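You operate a simulated robot arm through the tools that you are given. There is no shell and no other tool.

You are at the controls of a simulated robot arm. One attempt, no reset.

TASK
Set out a snack: the bun on the spread napkin, and thinned juice.
Fine: Spread the yellow napkin flat, bun on its half by the fridge. Water from the purple jug into the measuring cup to 150 ML, then stir with the mixing spoon till no streaks show. Jug and spoon go back. Spill no more than 8 ml. Drop, topple, chip or break nothing, tools too; pinch, knock, crush or weigh down nobody. Set down upright: jug, mixing spoon.

It is judged by the outcome, as a careful person would: the job done as asked, and still so three seconds after it is handed in. It fails if anything else is knocked over, pushed out of place, dropped, spilled or broken. Flat cloth is picked up by pressing the open fingertips on it (5 to 10 N) and closing them slowly along it; thin cloth reads only 2 to 8 mm in the jaws.

THE ROBOT
A 7-joint arm with a two-finger parallel gripper, fixed in place. Base frame: the origin is at the foot of the arm, x ahead of it, y to its left, z up; the work surface is at about z = 914. Lengths are in mm, angles in rad, forces in N, time in s.
With the tool pointing down near the work surface it reaches from about 100 to 640 mm from the base axis. Its first joint turns from -1.152 to 1.152 rad. Payload 1.57 kg.
The TCP is the grasp point between the finger pads, 30 mm short of the fingertips. In the tool frame z runs along the fingers and y along their closing line. Largest opening 80 mm; finger width 17, thickness 12; the body of the gripper, 40 by 82 mm, starts 80 mm behind the TCP.
Orientation is that of the tool frame in the base frame, as a unit quaternion [x, y, z, w]. With the fingers straight down and closing along the base's y, the tool's x points along the base's -x, its y along +y and its z along -z.

THE INTERFACE
- The arm moves only by the tool move_arm. Its argument "motion" is a list that holds one entry, the list of rows, each a list of 7 numbers: the finger opening in cm, from 0 to 8, then the shift along the base's x, y, z in units of 40 mm (1.0 is 40 mm), then the turn, a rotation vector about the base's x, y, z in units of 8 degrees (1.0 is 8 degrees). In form: [[[fingers, tx, ty, tz, wx, wy, wz], ...]]. A call has 1 to 20 rows; each row shifts and turns the commanded pose from where the row before left it. A call with a number of a shift or a turn outside -1 to 1 is refused whole. A row lasts 0.2 s, in which the tool goes at most 50 mm and 0.15 rad; a call with a longer step from one row to the next is refused whole, and so is a gripper value outside its range. A pose out of reach is approached as far as the arm can. The call stops where the force on the tool passes 40 N (or 10 N more than at its start, if that is more) or the arm is blocked; 0.2 s more then pass. Each finger travels about 72 mm/s and halts on what it meets, pressing with about 32 N; the grip force reading is that of the motor and also rises with nothing between the fingers. The clock runs only during rows and for 0.2 s after the last one: add rows that do not move to give the fingers time. The reply holds the time, the measured pose of the TCP, the force on the tool along the base axes, the opening and the grip force, in the units named above and with some noise, with the torque about the TCP (base axes, N m) and any sound that the robot's microphone picked up, and new pictures: "show" is both (left out), scene, wrist or none.
- Cameras (640 x 400 px; columns grow to the right, rows downward): "scene" is fixed at [44.8, 418.1, 1443.8]; the picture's right is [-0.87, -0.50, 0.00], its down [-0.19, 0.34, -0.92] and it looks along [0.46, -0.80, -0.39] (base axes); focal length 350 px, centre (320, 200). "wrist" rides on the gripper at [72, -7, -122] in the tool frame; the picture's right is [0.09, 1.00, 0.00], its down [-0.84, 0.08, -0.54] and it looks along [-0.54, 0.05, 0.84] (tool axes); focal length 238 px, centre (320, 200). There is no depth. A picture from a camera that has moved, and an enlarged one, comes with that camera's place and axes in the base frame and with its lens.
- close_up(camera, box): a new picture of the part [left, top, right, bottom] of that camera's present view, enlarged. No time passes.
- job_done(): hands the job in; it is judged then, once.

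Places have to be worked out from the pictures, the camera data and where the tool is seen. Open the gripper and draw the arm clear of the work before you hand the job in, unless the task says otherwise.

The tools are called after "Request:" as name(argument=value, ...) on one line, values as JSON. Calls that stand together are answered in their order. move_arm: Moves the arm, as the interface text tells. Its arguments: {"type":"object","properties":{"motion":{"type":"array","items":{"type":"array","items":{"type":"array","items":{"type":"number"}}}},"show":{"type":"string","enum":["both","scene","wrist","none"]}},"required":["motion"]} The other tools are called the same way: close_up (camera, box) takes an enlarged picture of a part of a camera's view; job_done () hands the job in.

At the start:

```text
time: 0.0
tcp_pos: [202.5, -244.3, 1252.9]
tool_rot: [0.0, 1.0, 0.001, 0.0]
ft_force: [0.7, 0.3, 0.8]
ft_torque: [0.02, -0.02, 0.03]
grip_width: 80.1
grasp_force: 0.1
```

scene: 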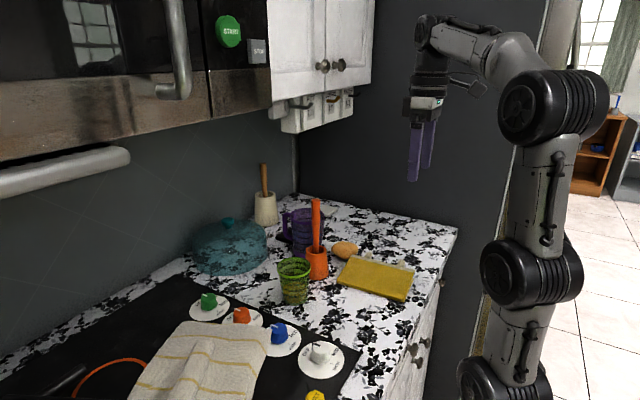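
wrist: 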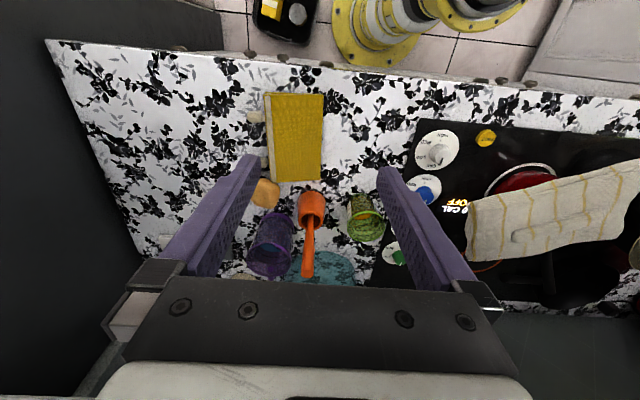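

I start by looking at the scene closely from both cameras before moving anything.

Request:
close_up(camera="scene", box=[180, 150, 460, 325])

Request:
close_up(camera="wrist", box=[220, 80, 400, 290])

Request:
close_up(camera="scene", box=[260, 180, 360, 310])

Request:
close_up(camera="scene", box=[320, 230, 440, 310])

```text
2.29 times, centred on (320, 238) of scene
camera zoom: at [44.8, 418.1, 1443.8], right [-0.87, -0.5, 0.0], down [-0.19, 0.34, -0.92], along [0.46, -0.8, -0.39], focal length 801 px, centre (320, 114)
```

zoom: 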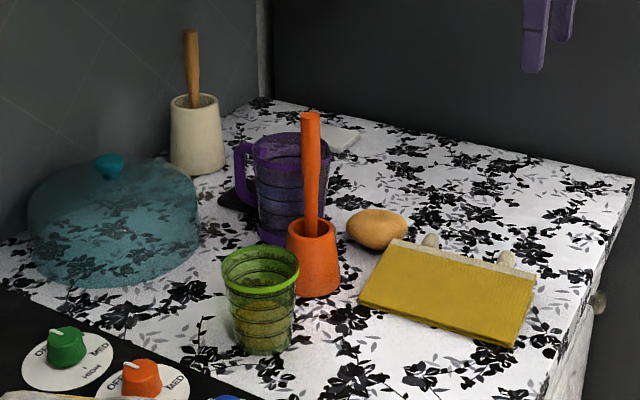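

```text
1.90 times, centred on (310, 185) of wrist
camera zoom: at [129.9, -251.1, 1374.5], right [-0.09, 1.0, 0.0], down [0.84, 0.08, 0.54], along [0.54, 0.05, -0.84], focal length 454 px, centre (339, 229)
```

zoom: 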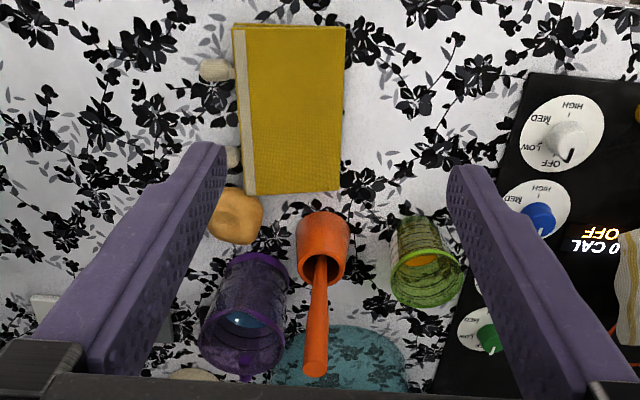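

```text
3.08 times, centred on (310, 245) of scene
camera zoom: at [44.8, 418.1, 1443.8], right [-0.87, -0.5, 0.0], down [-0.19, 0.34, -0.92], along [0.46, -0.8, -0.39], focal length 1078 px, centre (351, 62)
```

zoom: 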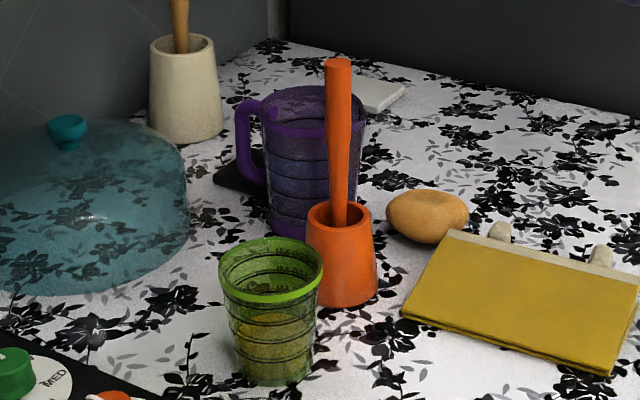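

```text
5.00 times, centred on (380, 270) of scene
camera zoom: at [44.8, 418.1, 1443.8], right [-0.87, -0.5, 0.0], down [-0.19, 0.34, -0.92], along [0.46, -0.8, -0.39], focal length 1752 px, centre (20, -150)
```

zoom: 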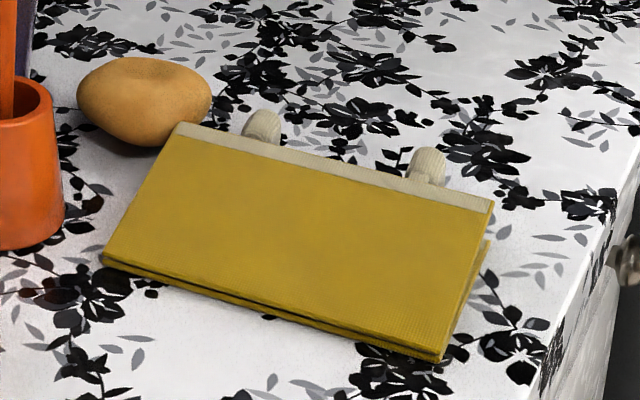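

The napkin lies folded with a cream hem and two small bumps on its -y side; the green cup, orange spoon pot, purple jug and bun are near it. I enlarge these and the surroundings to identify the marks, the fridge and anything living.

Request:
close_up(camera="scene", box=[360, 245, 424, 285])

Request:
close_up(camera="scene", box=[265, 245, 345, 310])

Request:
close_up(camera="scene", box=[480, 0, 640, 260])

Request:
close_up(camera="wrist", box=[220, 170, 400, 290])

Request:
close_up(camera="wrist", box=[235, 80, 335, 220])

Request:
close_up(camera="scene", box=[0, 240, 340, 400])

```text
10.00 times, centred on (392, 265) of scene
camera zoom: at [44.8, 418.1, 1443.8], right [-0.87, -0.5, 0.0], down [-0.19, 0.34, -0.92], along [0.46, -0.8, -0.39], focal length 3504 px, centre (-400, -450)
```

zoom: 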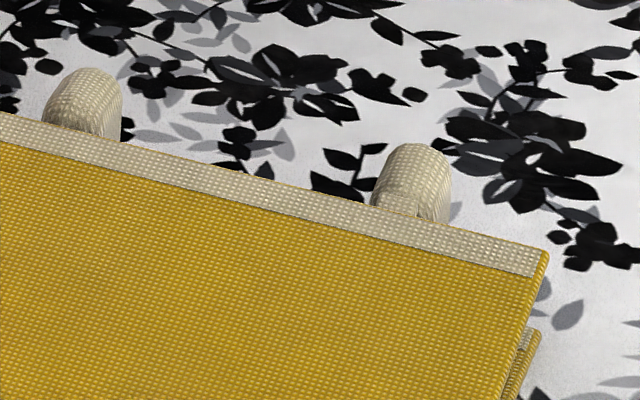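

```text
6.15 times, centred on (305, 278) of scene
camera zoom: at [44.8, 418.1, 1443.8], right [-0.87, -0.5, 0.0], down [-0.19, 0.34, -0.92], along [0.46, -0.8, -0.39], focal length 2156 px, centre (412, -277)
```

zoom: 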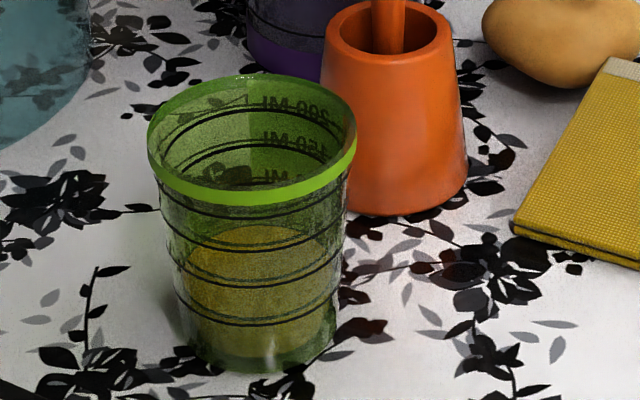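

```text
1.54 times, centred on (560, 130) of scene
camera zoom: at [44.8, 418.1, 1443.8], right [-0.87, -0.5, 0.0], down [-0.19, 0.34, -0.92], along [0.46, -0.8, -0.39], focal length 539 px, centre (-49, 308)
```

zoom: 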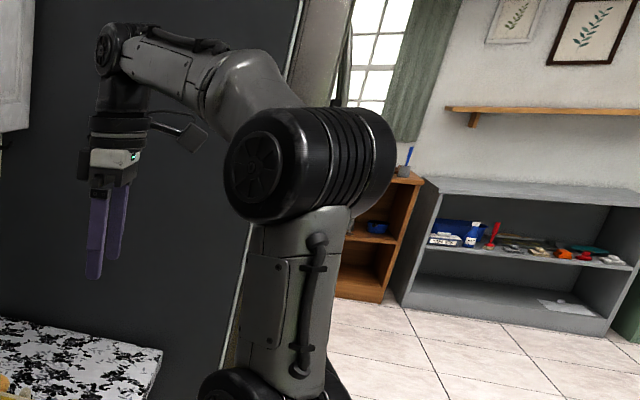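

```text
3.33 times, centred on (310, 230) of wrist
camera zoom: at [129.9, -251.1, 1374.5], right [-0.09, 1.0, 0.0], down [0.84, 0.08, 0.54], along [0.54, 0.05, -0.84], focal length 794 px, centre (353, 100)
```

zoom: 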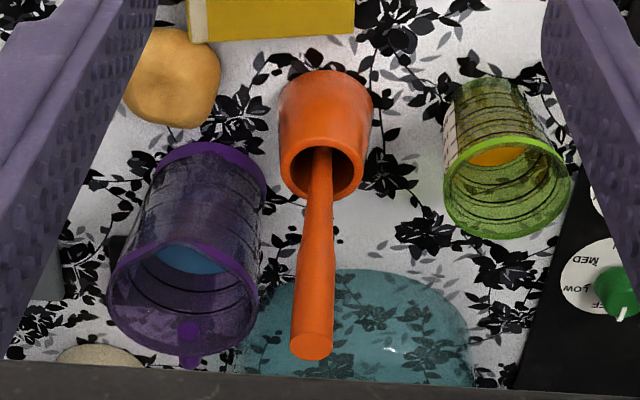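

```text
2.86 times, centred on (285, 150) of wrist
camera zoom: at [129.9, -251.1, 1374.5], right [-0.09, 1.0, 0.0], down [0.84, 0.08, 0.54], along [0.54, 0.05, -0.84], focal length 681 px, centre (420, 343)
```

zoom: 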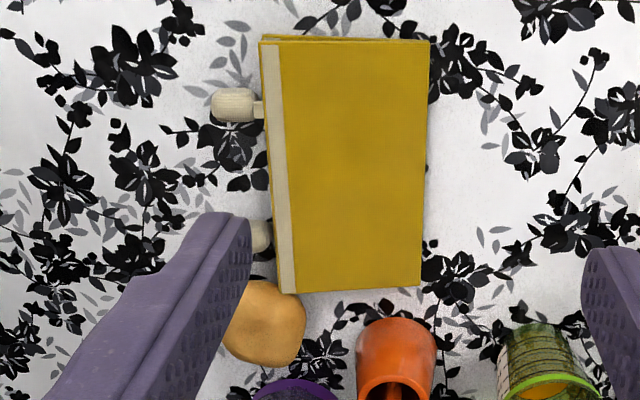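

```text
1.88 times, centred on (170, 320) of scene
camera zoom: at [44.8, 418.1, 1443.8], right [-0.87, -0.5, 0.0], down [-0.19, 0.34, -0.92], along [0.46, -0.8, -0.39], focal length 660 px, centre (602, -26)
```

zoom: 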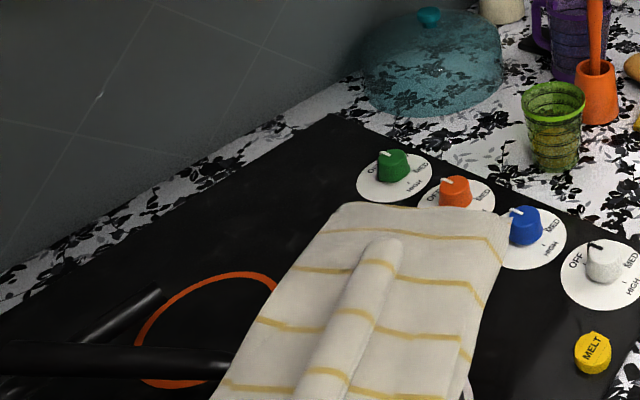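

The napkin appears folded once, with padded toggles on its hem at -y; the pot is near (435,-245), the cup near (431,-130), the jug near (518,-318). I turn the wrist camera toward -y, staying high, to find the fridge and see the objects from another side.

Request:
move_arm(motion=[[[8, 0, 0.5, 0.3, 0, 0, -1], [8, 0, 0.5, 0.3, 0, 0, -1], [8, 0, 0.5, 0.3, 0, 0, -1], [8, 0, 0.5, 0.3, 0, 0, -1], [8, 0, 0.5, 0, 0, 0, -1], [8, 0, 0.5, 0, 0, 0, -1], [8, 0, 0, 0, 0, 0, -1], [8, 0, 0, 0, 0, 0, -1], [8, 0, 0, 0, 0, 0, -1], [8, 0, 0, 0, 0, 0, -1], [8, 0, 0, 0, 0, 0, 0]]])

```text
time: 2.4
tcp_pos: [203.0, -124.8, 1300.2]
tool_rot: [0.644, 0.765, 0.001, 0.0]
ft_force: [-0.3, -0.6, -0.3]
ft_torque: [-0.02, -0.02, -0.02]
grip_width: 79.7
grasp_force: 0.1
camera wrist: at [183.4, -54.6, 1422.4], right [0.97, 0.26, 0.0], down [0.22, -0.81, 0.54], along [0.14, -0.52, -0.84], focal length 238 px, centre (320, 200)
```

scene: 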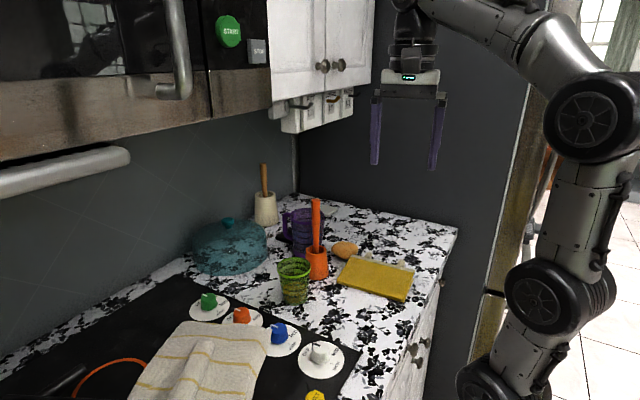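
wrist: 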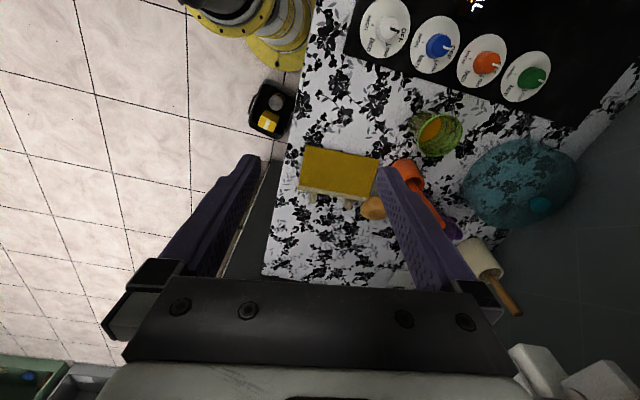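

The panel at -y with the steel door edge and handle is the fridge, so the bun goes on the -y half of the spread napkin. I turn back and move in toward the jug and pot for a closer look from the robot's side.

Request:
move_arm(motion=[[[8, 0.35, -0.4, -0.4, 0, 0, 1], [8, 0.35, -0.4, -0.4, 0, 0, 1], [8, 0.35, -0.4, -0.4, 0, 0, 1], [8, 0.35, -0.4, -0.4, 0, 0, 1], [8, 0.35, -0.4, -0.4, 0, 0, 1], [8, 0.35, -0.4, -0.4, 0, 0, 1], [8, 0.35, -0.4, -0.3, 0, 0, 1], [8, 0.35, -0.4, 0, 0, 0, 1], [8, 0.35, -0.4, 0, 0, 0, 1], [8, 0.35, -0.4, 0, 0, 0, 1], [8, 0, 0, 0, 0, 0, 0]]])

```text
time: 4.8
tcp_pos: [342.8, -281.5, 1192.6]
tool_rot: [0.0, 1.0, 0.0, 0.0]
ft_force: [0.8, 0.1, -1.5]
ft_torque: [0.0, 0.02, 0.02]
grip_width: 79.9
grasp_force: 0.1
camera wrist: at [270.7, -290.0, 1313.8], right [-0.09, 1.0, 0.0], down [0.84, 0.08, 0.54], along [0.54, 0.05, -0.84], focal length 238 px, centre (320, 200)
```

scene: 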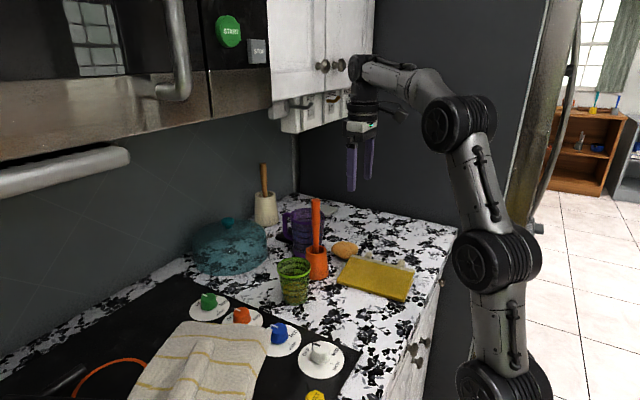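
wrist: 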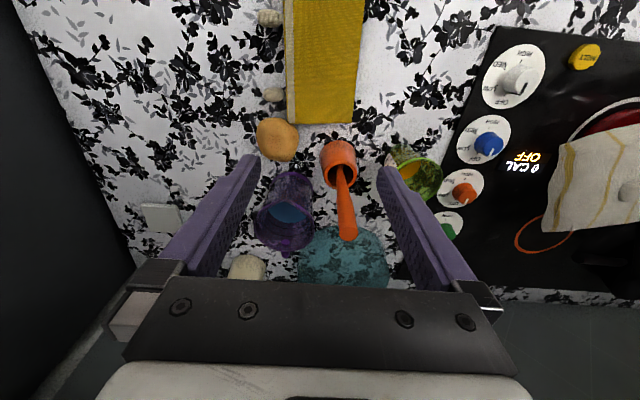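

Request:
close_up(camera="wrist", box=[235, 120, 395, 280])

Request:
close_up(camera="wrist", box=[240, 0, 380, 160])

Request:
close_up(camera="scene", box=[270, 190, 350, 260])

```text
2.50 times, centred on (315, 200) of wrist
camera zoom: at [270.7, -290.0, 1313.8], right [-0.09, 1.0, 0.0], down [0.84, 0.08, 0.54], along [0.54, 0.05, -0.84], focal length 596 px, centre (332, 200)
```

zoom: 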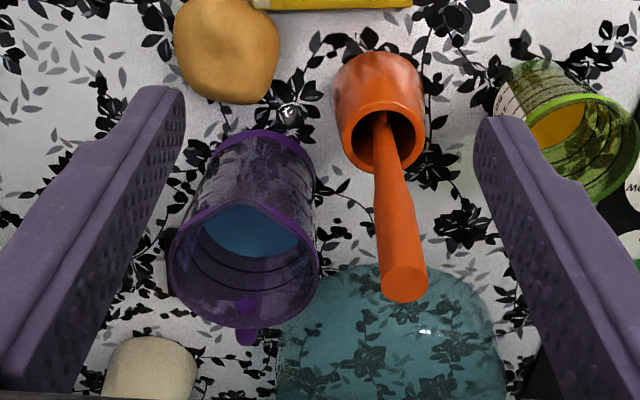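

```text
2.50 times, centred on (310, 80) of wrist
camera zoom: at [270.7, -290.0, 1313.8], right [-0.09, 1.0, 0.0], down [0.84, 0.08, 0.54], along [0.54, 0.05, -0.84], focal length 596 px, centre (345, 500)
```

zoom: 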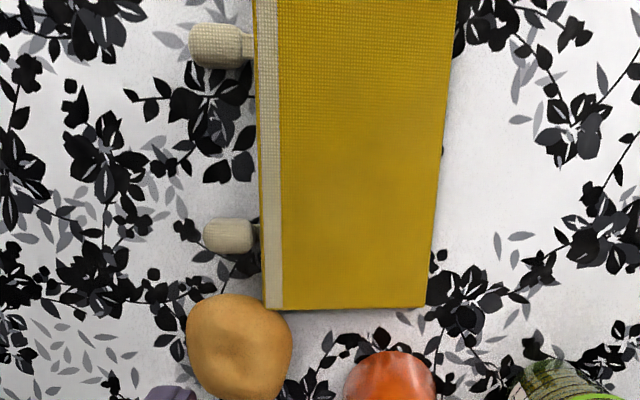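

```text
5.71 times, centred on (310, 225) of scene
camera zoom: at [44.8, 418.1, 1443.8], right [-0.87, -0.5, 0.0], down [-0.19, 0.34, -0.92], along [0.46, -0.8, -0.39], focal length 2002 px, centre (377, 57)
```

zoom: 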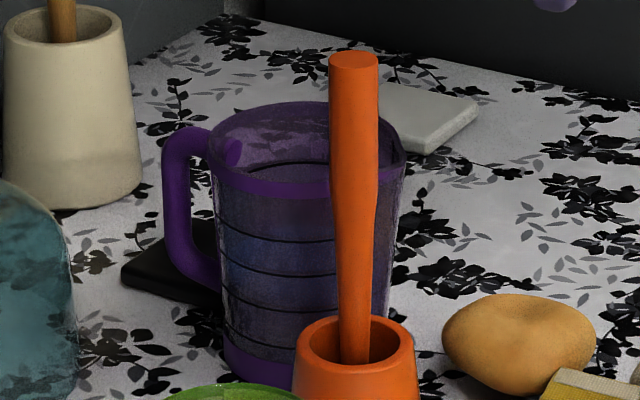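

The jug has its spout toward -x and its handle toward +x (near x≈575); the spoon stands upright with its top near (437,-243,1119). Now I enlarge the napkin's edges and the bun for the number of layers.

Request:
close_up(camera="scene", box=[335, 270, 415, 310])

Request:
close_up(camera="scene", box=[325, 235, 375, 285])

Request:
close_up(camera="wrist", box=[250, 90, 350, 180])

Request:
close_up(camera="scene", box=[272, 250, 316, 310])

```text
8.00 times, centred on (375, 290) of scene
camera zoom: at [44.8, 418.1, 1443.8], right [-0.87, -0.5, 0.0], down [-0.19, 0.34, -0.92], along [0.46, -0.8, -0.39], focal length 2803 px, centre (-120, -520)
```

zoom: 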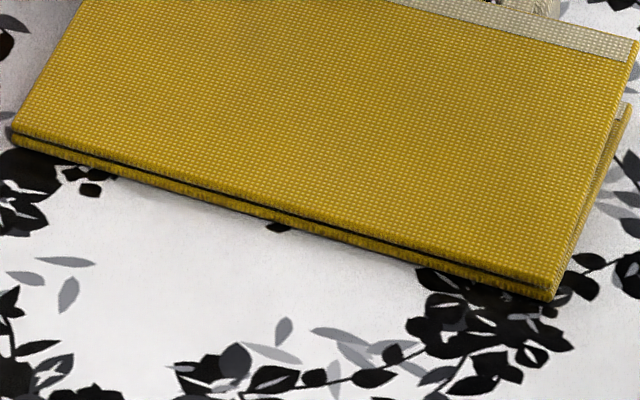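

```text
8.00 times, centred on (350, 260) of scene
camera zoom: at [44.8, 418.1, 1443.8], right [-0.87, -0.5, 0.0], down [-0.19, 0.34, -0.92], along [0.46, -0.8, -0.39], focal length 2803 px, centre (80, -280)
```

zoom: 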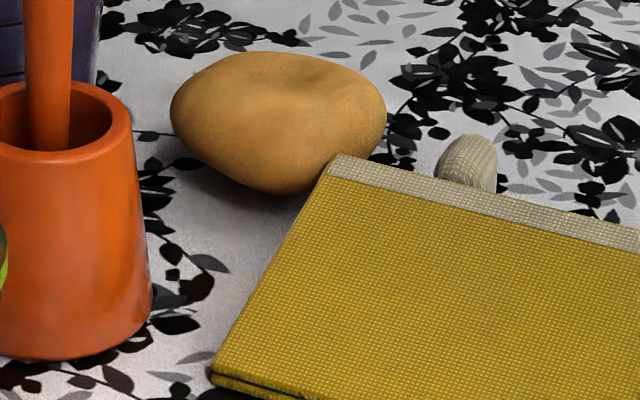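

```text
4.44 times, centred on (300, 135) of wrist
camera zoom: at [270.7, -290.0, 1313.8], right [-0.09, 1.0, 0.0], down [0.84, 0.08, 0.54], along [0.54, 0.05, -0.84], focal length 1059 px, centre (409, 489)
```

zoom: 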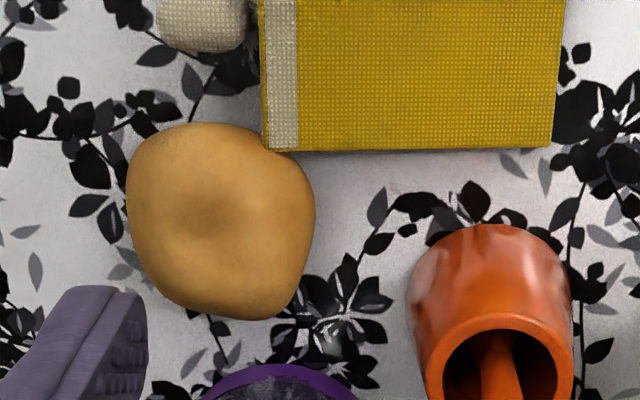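

```text
6.67 times, centred on (294, 280) of scene
camera zoom: at [44.8, 418.1, 1443.8], right [-0.87, -0.5, 0.0], down [-0.19, 0.34, -0.92], along [0.46, -0.8, -0.39], focal length 2336 px, centre (493, -333)
```

zoom: 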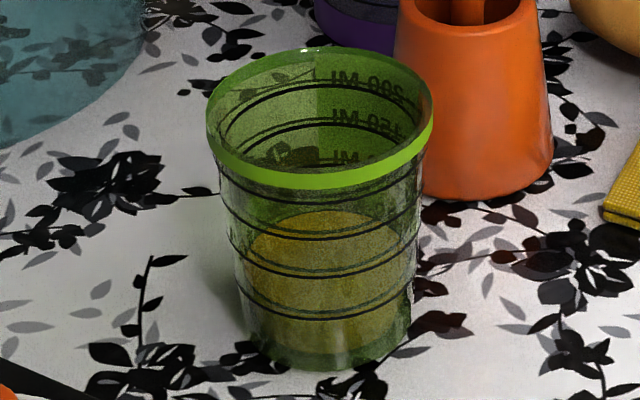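

The lower layer's corner shows well below the top flap's hem, so the flap's free (-y) edge seems raised by about 20 mm with the toggles under it and the fold on the +y side. I swing the wrist camera round to the -y side to see the hem and toggles from there.

Request:
move_arm(motion=[[[8, -0.12, -0.26, -0.2, 0, 0, 1], [8, -0.12, -0.26, -0.2, 0, 0, 1], [8, -0.12, -0.26, -0.2, 0, 0, 1], [8, -0.12, -0.26, -0.2, 0, 0, 1], [8, -0.12, -0.26, -0.2, 0, 0, 1], [8, -0.12, -0.26, -0.2, 0, 0, 1], [8, -0.12, -0.26, -0.3, 0, 0, 1], [8, -0.12, -0.26, -0.3, 0, 0, 1], [8, -0.12, -0.26, -0.3, 0, 0, 1], [8, -0.12, -0.26, -0.3, 0, 0, 1], [8, -0.12, -0.26, -0.3, 0, 0, 1], [8, 0, 0, -0.3, 0, 0, 0.25], [8, 0, 0, 0, 0, 0, 0]]])

```text
time: 7.6
tcp_pos: [289.0, -397.7, 1072.4]
tool_rot: [-0.707, 0.707, 0.0, 0.001]
ft_force: [0.6, 1.7, -0.3]
ft_torque: [0.01, 0.01, 0.04]
grip_width: 79.8
grasp_force: 0.0
camera wrist: at [295.5, -470.8, 1194.5], right [-1.0, -0.09, 0.0], down [-0.08, 0.84, 0.54], along [-0.05, 0.54, -0.84], focal length 238 px, centre (320, 200)
```

scene: 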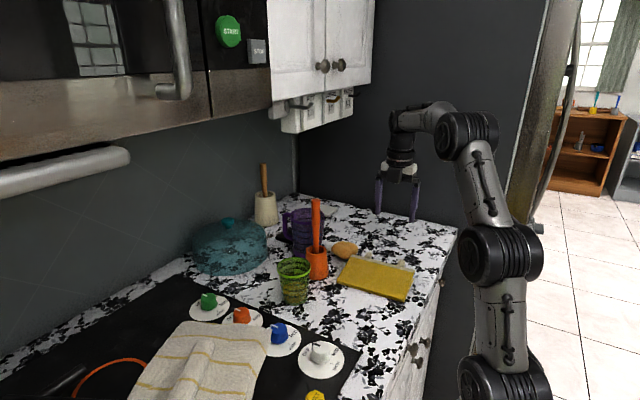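
wrist: 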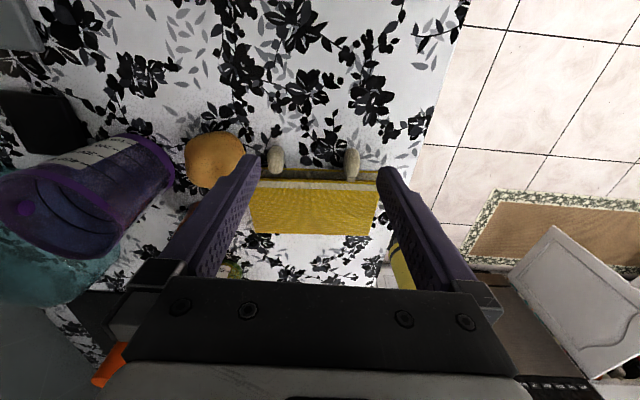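

Request:
close_up(camera="wrist", box=[235, 130, 395, 240])

Request:
close_up(camera="wrist", box=[0, 80, 200, 280])

```text
3.64 times, centred on (315, 185) of wrist
camera zoom: at [295.5, -470.8, 1194.5], right [-1.0, -0.09, 0.0], down [-0.08, 0.84, 0.54], along [-0.05, 0.54, -0.84], focal length 867 px, centre (338, 254)
```

zoom: 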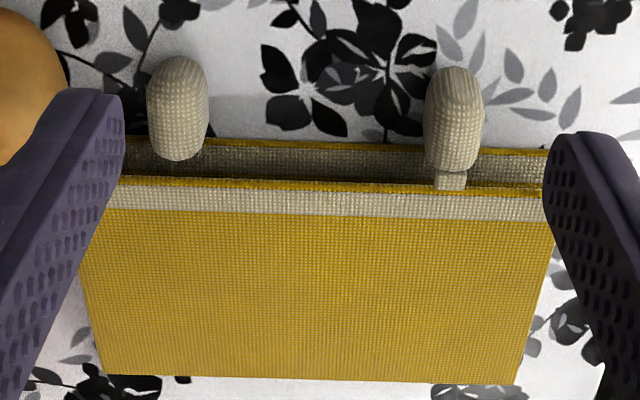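

```text
2.00 times, centred on (100, 180) of wrist
camera zoom: at [295.5, -470.8, 1194.5], right [-1.0, -0.09, 0.0], down [-0.08, 0.84, 0.54], along [-0.05, 0.54, -0.84], focal length 477 px, centre (760, 240)
```

zoom: 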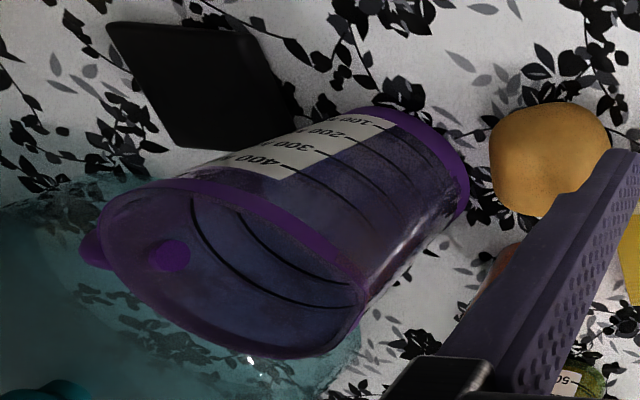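

The top flap is lifted at its -y hem, and the toggle nearer the robot (about (246,-358,932)) has its strip sewn on top of the flap's hem, while the other seems to belong to the lower layer. I bring the fingers over that near toggle, closing along x, and check before descending.

Request:
move_arm(motion=[[[6, -0.5, 0.45, -0.3, 0, 0, 0], [6, -0.56, 0.45, -0.5, 0, 0, 0], [6, 0, 0.03, -0.5, 0, 0, 0], [5, 0, 0, -0.5, 0, 0, 0], [5, 0, 0, 0, 0, 0, 0]]])

```text
time: 8.8
tcp_pos: [248.1, -363.6, 1000.2]
tool_rot: [-0.707, 0.707, 0.0, -0.001]
ft_force: [-0.1, 0.4, 0.0]
ft_torque: [0.02, -0.01, 0.01]
grip_width: 50.4
grasp_force: 0.1
camera wrist: at [254.4, -433.5, 1122.8], right [-1.0, -0.09, 0.0], down [-0.08, 0.84, 0.54], along [-0.05, 0.54, -0.84], focal length 238 px, centre (320, 200)
```

scene: 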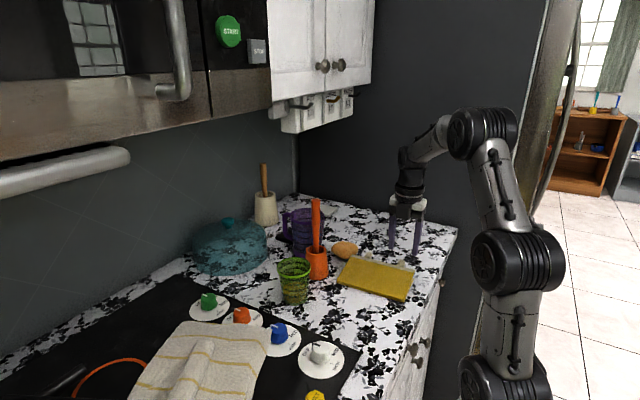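
wrist: 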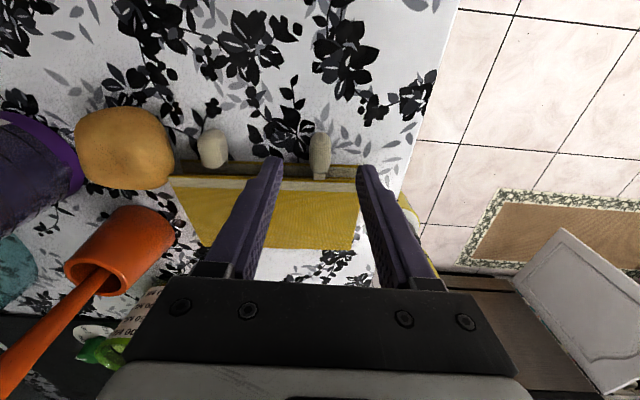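

Request:
close_up(camera="wrist", box=[170, 110, 410, 260])

Request:
close_up(camera="wrist", box=[290, 120, 350, 200])

Request:
close_up(camera="wrist", box=[180, 120, 250, 210])

```text
2.67 times, centred on (290, 185) of wrist
camera zoom: at [254.4, -433.5, 1122.8], right [-1.0, -0.09, 0.0], down [-0.08, 0.84, 0.54], along [-0.05, 0.54, -0.84], focal length 636 px, centre (400, 240)
```

zoom: 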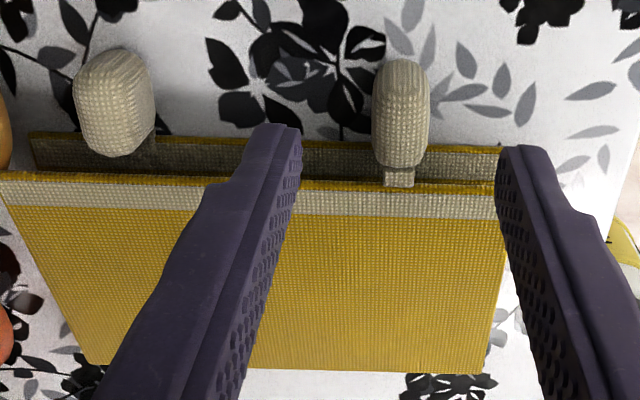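

```text
5.00 times, centred on (320, 160) of wrist
camera zoom: at [254.4, -433.5, 1122.8], right [-1.0, -0.09, 0.0], down [-0.08, 0.84, 0.54], along [-0.05, 0.54, -0.84], focal length 1192 px, centre (320, 400)
```

zoom: 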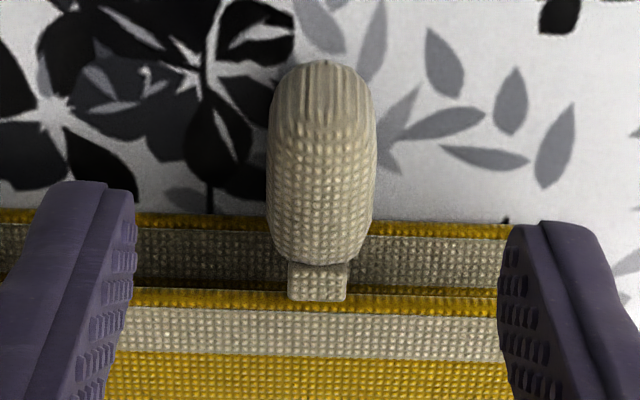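

```text
4.44 times, centred on (215, 165) of wrist
camera zoom: at [254.4, -433.5, 1122.8], right [-1.0, -0.09, 0.0], down [-0.08, 0.84, 0.54], along [-0.05, 0.54, -0.84], focal length 1059 px, centre (787, 356)
```

zoom: 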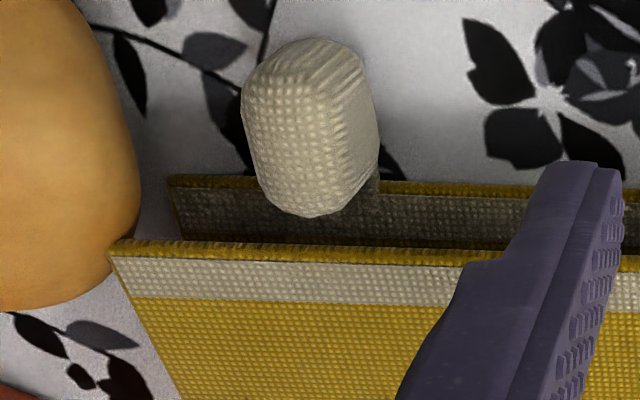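

The view confirms it: the toggle between the fingers is sewn to the top flap's hem, the other one to the lower layer. It sits centred, so I descend to about z=950 (tips just above the counter) and close slowly on it.

Request:
move_arm(motion=[[[5, 0, 0.02, -0.45, 0, 0, 0], [5, 0, 0.02, -0.45, 0, 0, 0], [5, 0, 0.02, -0.33, 0, 0, 0], [5, 0, 0, 0, 0, 0, 0]]], show="wrist")

```text
time: 9.8
tcp_pos: [246.9, -359.9, 950.6]
tool_rot: [-0.707, 0.708, 0.0, 0.0]
ft_force: [0.1, 0.6, -0.4]
ft_torque: [-0.02, 0.03, 0.0]
grip_width: 49.7
grasp_force: 0.1
camera wrist: at [253.5, -431.5, 1072.5], right [-1.0, -0.09, 0.0], down [-0.08, 0.84, 0.54], along [-0.05, 0.54, -0.84], focal length 238 px, centre (320, 200)
```

wrist: 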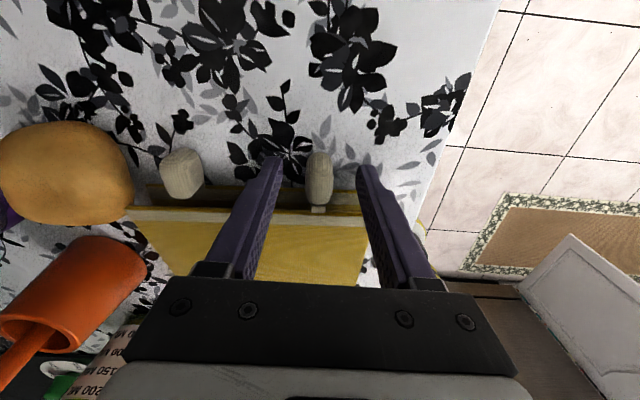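

The fingertips straddle the toggle without touching anything. I close on it gently.

Request:
move_arm(motion=[[[4, 0, 0, 0, 0, 0, 0], [3, 0, 0, 0, 0, 0, 0], [2, 0, 0, 0, 0, 0, 0], [1, 0, 0, 0, 0, 0, 0], [1, 0, 0, 0, 0, 0, 0], [1, 0, 0, 0, 0, 0, 0]]], show="wrist")

Request:
close_up(camera="wrist", box=[240, 120, 400, 260])

```text
time: 11.2
tcp_pos: [247.9, -358.6, 951.1]
tool_rot: [-0.707, 0.707, 0.0, 0.0]
ft_force: [-0.5, 0.7, 0.7]
ft_torque: [0.01, 0.01, 0.09]
grip_width: 16.9
grasp_force: 32.0
camera wrist: at [253.5, -431.4, 1072.8], right [-1.0, -0.09, 0.0], down [-0.08, 0.84, 0.54], along [-0.05, 0.54, -0.84], focal length 238 px, centre (320, 200)
```

wrist: 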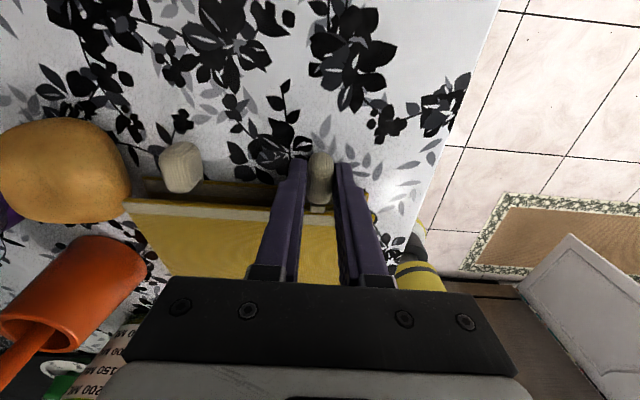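

```text
2.86 times, centred on (320, 190) of wrist
camera zoom: at [253.5, -431.4, 1072.8], right [-1.0, -0.09, 0.0], down [-0.08, 0.84, 0.54], along [-0.05, 0.54, -0.84], focal length 681 px, centre (320, 229)
```

zoom: 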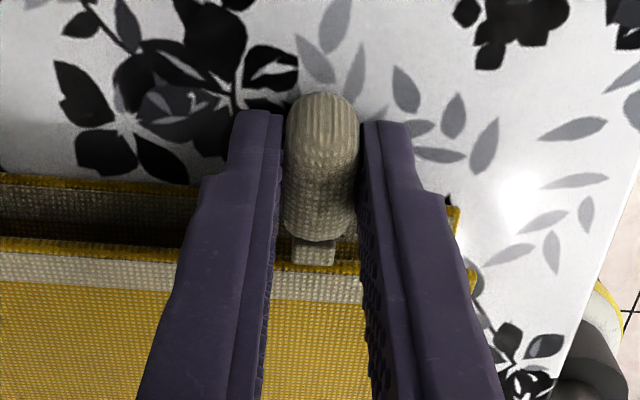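

The toggle is gripped (16.9 mm, 32 N). I start lifting along an arc about the fold line, tilting with the flap, and check the reaction.

Request:
move_arm(motion=[[[1, 0, 0.1, 0.35, -0.6, 0, 0], [1, 0, 0.15, 0.33, -0.8, 0, 0], [1, 0, 0.2, 0.3, -0.9, 0, 0], [1, 0, 0, 0, 0, 0, 0]]])

```text
time: 12.2
tcp_pos: [246.9, -341.7, 991.3]
tool_rot: [-0.698, 0.698, -0.115, -0.114]
ft_force: [0.1, -0.2, -0.4]
ft_torque: [0.0, 0.09, -0.04]
grip_width: 16.7
grasp_force: 32.3
camera wrist: at [252.9, -370.7, 1129.0], right [-1.0, -0.09, 0.03], down [-0.08, 0.97, 0.25], along [-0.05, 0.25, -0.97], focal length 238 px, centre (320, 200)
```

scene: 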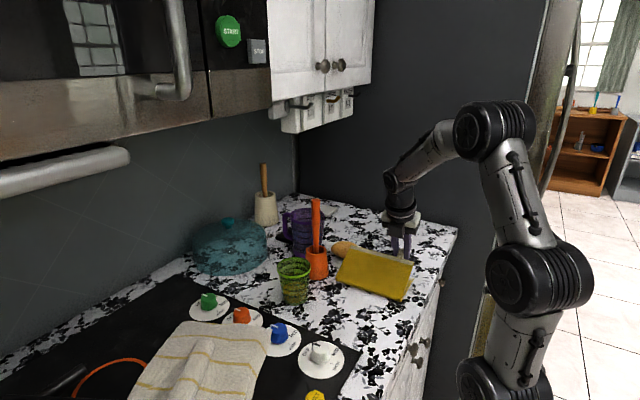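
wrist: 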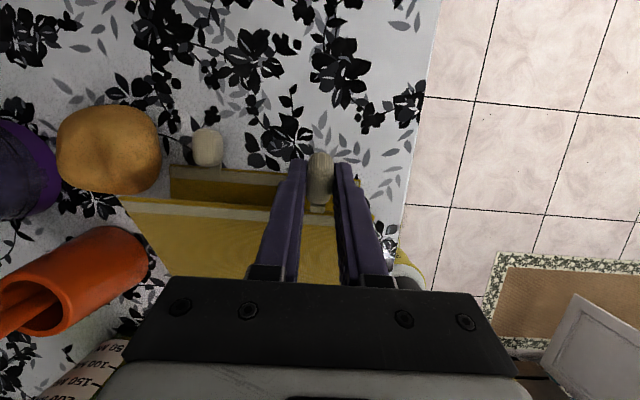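

The flap swings up as one stiff panel about the +y fold, with no load on the tool, and the lower layer stays put. I continue along the arc up to near vertical.

Request:
move_arm(motion=[[[1, 0, 0.28, 0.36, -1, 0, 0], [1, 0, 0.33, 0.32, -1, 0, 0], [1, 0, 0.37, 0.27, -1, 0, 0], [1, 0, 0.4, 0.22, -1, 0, 0], [1, 0, 0, 0, 0, 0, 0]]])

```text
time: 13.4
tcp_pos: [245.8, -286.9, 1037.1]
tool_rot: [0.64, -0.64, 0.301, 0.301]
ft_force: [-0.1, 0.2, 0.5]
ft_torque: [0.0, 0.0, 0.02]
grip_width: 16.9
grasp_force: 31.7
camera wrist: at [251.9, -237.8, 1169.5], right [-1.0, -0.06, 0.07], down [-0.08, 0.95, -0.3], along [-0.05, -0.3, -0.95], focal length 238 px, centre (320, 200)
```

scene: 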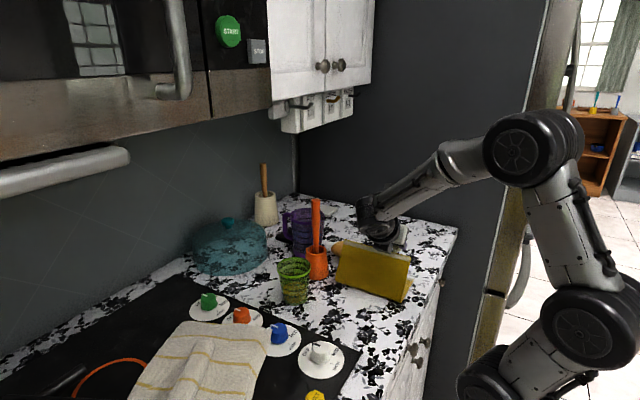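
wrist: 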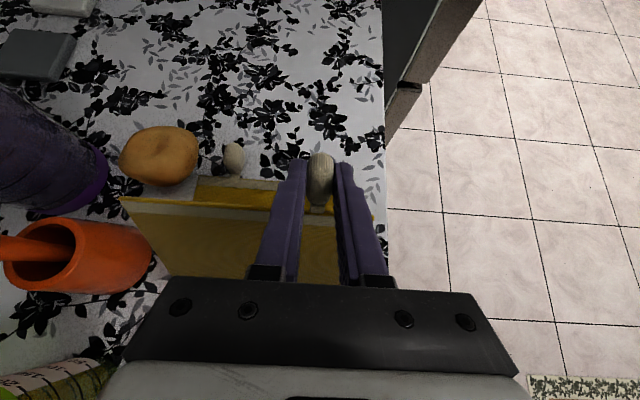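

Flap is now about 57° up, following cleanly. I continue past vertical in the same manner.

Request:
move_arm(motion=[[[1, 0, 0.43, 0.16, -1, 0, 0], [1, 0, 0.45, 0.1, -1, 0, 0], [1, 0, 0.46, 0.035, -1, 0, 0], [1, 0, 0.46, -0.03, -1, 0, 0], [1, 0, 0, 0, 0, 0, 0]]])

```text
time: 14.6
tcp_pos: [244.9, -214.0, 1050.8]
tool_rot: [-0.532, 0.532, -0.466, -0.465]
ft_force: [-0.1, -0.2, -0.2]
ft_torque: [0.02, 0.0, 0.03]
grip_width: 17.0
grasp_force: 31.8
camera wrist: at [252.5, -103.2, 1136.3], right [-1.0, -0.01, 0.09], down [-0.08, 0.65, -0.76], along [-0.05, -0.76, -0.65], focal length 238 px, centre (320, 200)
```

scene: 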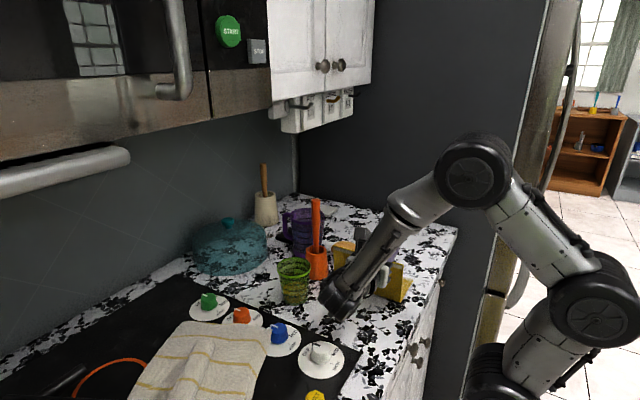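
wrist: 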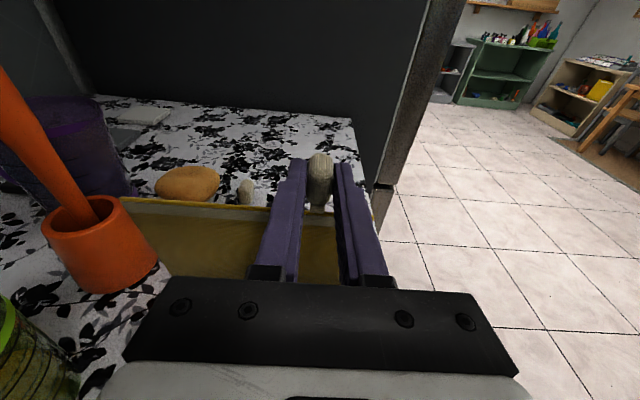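

The flap now stands vertical, and everything is clear. I carry it two more steps past vertical.

Request:
move_arm(motion=[[[1, 0, 0.45, -0.1, -1, 0, 0], [1, 0, 0.43, -0.16, -1, 0, 0], [1, 0, 0, 0, 0, 0, 0]]])

```text
time: 15.4
tcp_pos: [246.4, -178.5, 1038.3]
tool_rot: [0.462, -0.462, 0.536, 0.535]
ft_force: [-0.6, -0.8, 0.1]
ft_torque: [0.03, 0.04, -0.01]
grip_width: 16.8
grasp_force: 31.6
camera wrist: at [253.6, -47.4, 1091.3], right [-1.0, 0.01, 0.09], down [-0.08, 0.41, -0.91], along [-0.05, -0.91, -0.41], focal length 238 px, centre (320, 200)
```

scene: 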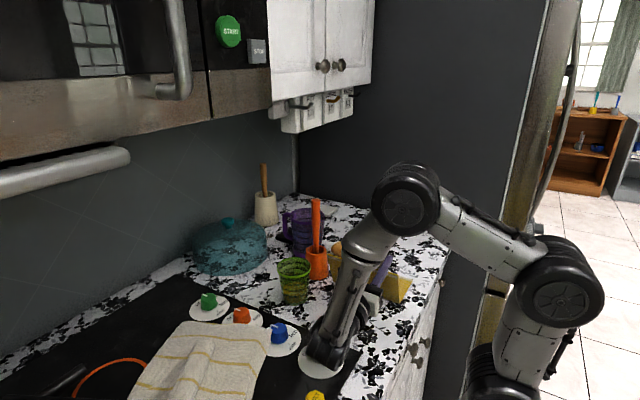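
wrist: 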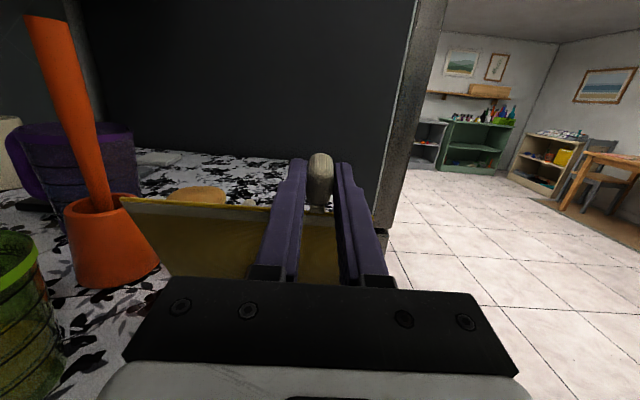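

Flap is about 16° past vertical. I now move a bit farther along the arc without tilting more, letting the toggle pivot in the fingers, and watch the torque.

Request:
move_arm(motion=[[[1, 0, 0.16, -0.05, 0, 0, 0], [1, 0, 0.16, -0.06, 0, 0, 0], [1, 0, 0.15, -0.06, 0, 0, 0], [1, 0, 0.15, -0.07, 0, 0, 0], [1, 0, 0, 0, 0, 0, 0]]])

```text
time: 16.6
tcp_pos: [248.3, -154.3, 1027.8]
tool_rot: [0.463, -0.461, 0.536, 0.534]
ft_force: [-0.9, -0.5, 2.1]
ft_torque: [-0.08, 0.0, 0.02]
grip_width: 17.1
grasp_force: 32.2
camera wrist: at [254.1, -23.3, 1081.2], right [-1.0, 0.01, 0.09], down [-0.08, 0.41, -0.91], along [-0.05, -0.91, -0.41], focal length 238 px, centre (320, 200)
```

scene: 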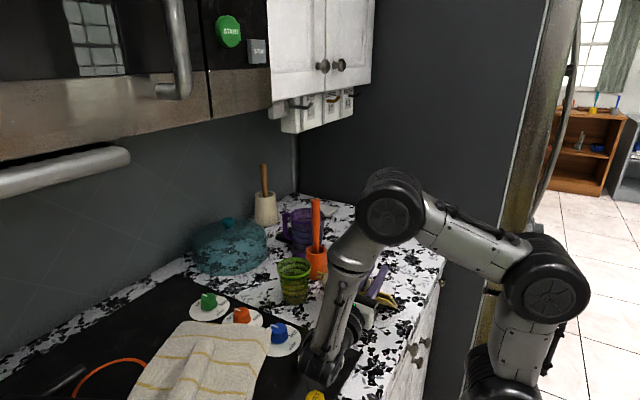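
wrist: 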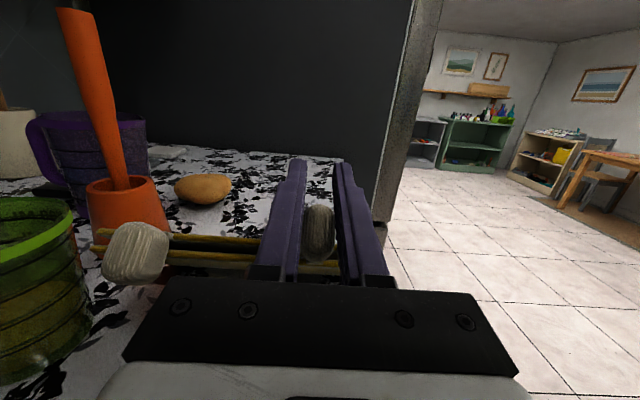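

Something changed: both toggles now show near the fingers. I look closely before doing anything else.

Request:
close_up(camera="wrist", box=[60, 140, 420, 300])

Request:
close_up(camera="scene", box=[260, 220, 460, 345])

```text
1.78 times, centred on (240, 220) of wrist
camera zoom: at [254.1, -23.3, 1081.2], right [-1.0, 0.01, 0.09], down [-0.08, 0.41, -0.91], along [-0.05, -0.91, -0.41], focal length 424 px, centre (462, 164)
```

zoom: 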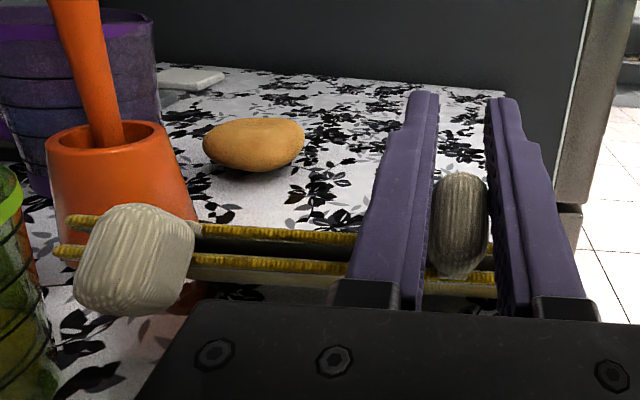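

```text
3.20 times, centred on (360, 282) of scene
camera zoom: at [44.8, 418.1, 1443.8], right [-0.87, -0.5, 0.0], down [-0.19, 0.34, -0.92], along [0.46, -0.8, -0.39], focal length 1121 px, centre (192, -64)
```

zoom: 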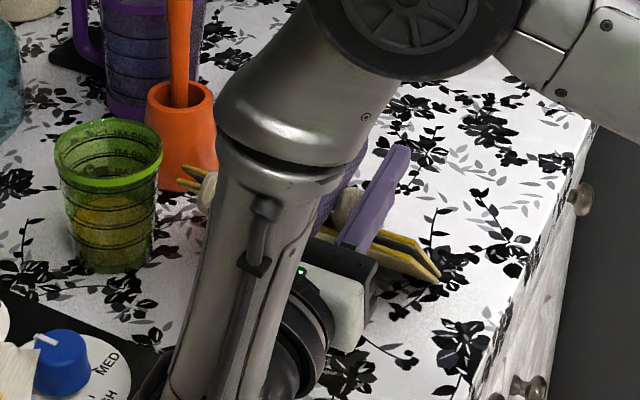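

Both layers have swung over together: toggle 2 is now at about (334,-117,1004), so the napkin has turned over whole and still folded. The wrist is low over the stove, so I open the fingers here and let it settle onto the counter, then reassess.

Request:
move_arm(motion=[[[2, 0, 0, 0, 0, 0, 0], [3, 0, 0, 0, 0, 0, 0], [4, 0, 0, 0, 0, 0, 0], [4, 0, 0, 0, 0, 0, 0], [4, 0, 0, 0, 0, 0, 0]]])

```text
time: 17.8
tcp_pos: [248.5, -154.9, 1028.3]
tool_rot: [0.462, -0.462, 0.536, 0.535]
ft_force: [0.4, 0.3, -0.3]
ft_torque: [-0.02, -0.02, 0.0]
grip_width: 40.2
grasp_force: 0.0
camera wrist: at [254.1, -23.4, 1081.2], right [-1.0, 0.01, 0.09], down [-0.08, 0.41, -0.91], along [-0.05, -0.91, -0.41], focal length 238 px, centre (320, 200)
```

scene: 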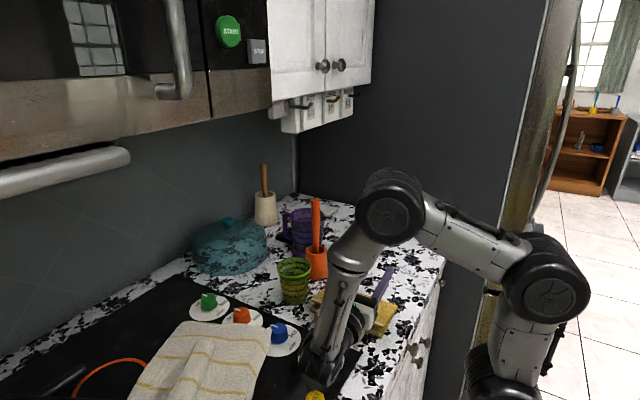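
wrist: 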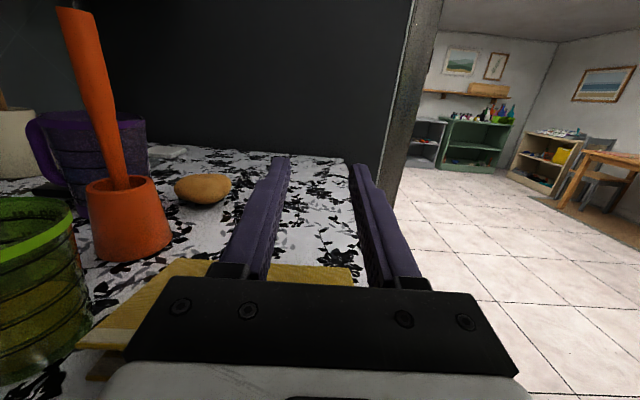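

The napkin dropped onto the +y side, still folded. I raise the arm and turn the tool back upright to get a clear view of it.

Request:
move_arm(motion=[[[4, 0, 0, 0.9, 0, 0, 0], [4, 0, 0, 0.9, 0.5, 0, 0], [4, 0.1, 0, 0.5, 1, 0, 0], [4, 0.1, 0, 0.3, 1, 0, 0], [4, 0.1, 0, 0.2, 1, 0, 0], [4, 0.1, 0, 0, 1, 0, 0], [4, 0.1, 0, 0, 1, 0, 0], [4, 0.1, 0, 0, 1, 0, 0], [4, 0.1, 0, 0, 1, 0, 0], [4, 0.1, -0.1, 0, 1, 0, 0], [4, 0.1, -0.1, 0, 1, 0, 0], [4, 0.1, -0.1, 0, 1, 0, 0], [4, 0, -0.1, 0, 1, 0, 0], [4, 0, 0, 0, 0.8, 0, 0], [4, 0, 0, 0, 0, 0, 0]]])

```text
time: 21.0
tcp_pos: [286.6, -170.2, 1140.5]
tool_rot: [-0.707, 0.707, 0.001, 0.0]
ft_force: [0.3, -0.3, 0.8]
ft_torque: [0.03, 0.01, 0.0]
grip_width: 40.0
grasp_force: 0.0
camera wrist: at [293.0, -242.5, 1262.0], right [-1.0, -0.09, 0.0], down [-0.08, 0.84, 0.54], along [-0.05, 0.54, -0.84], focal length 238 px, centre (320, 200)
```

scene: 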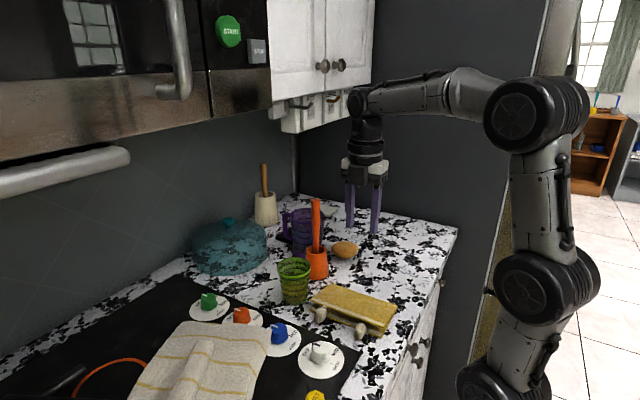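
wrist: 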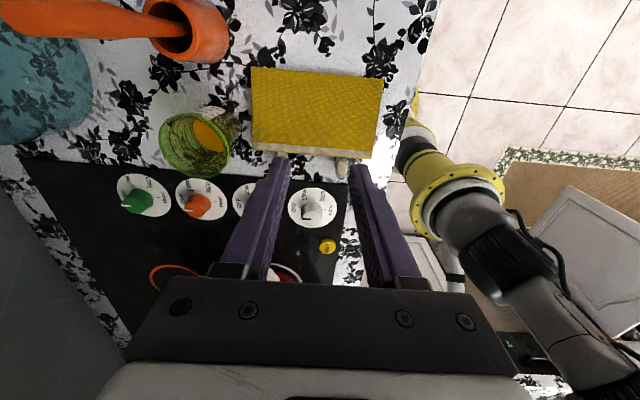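

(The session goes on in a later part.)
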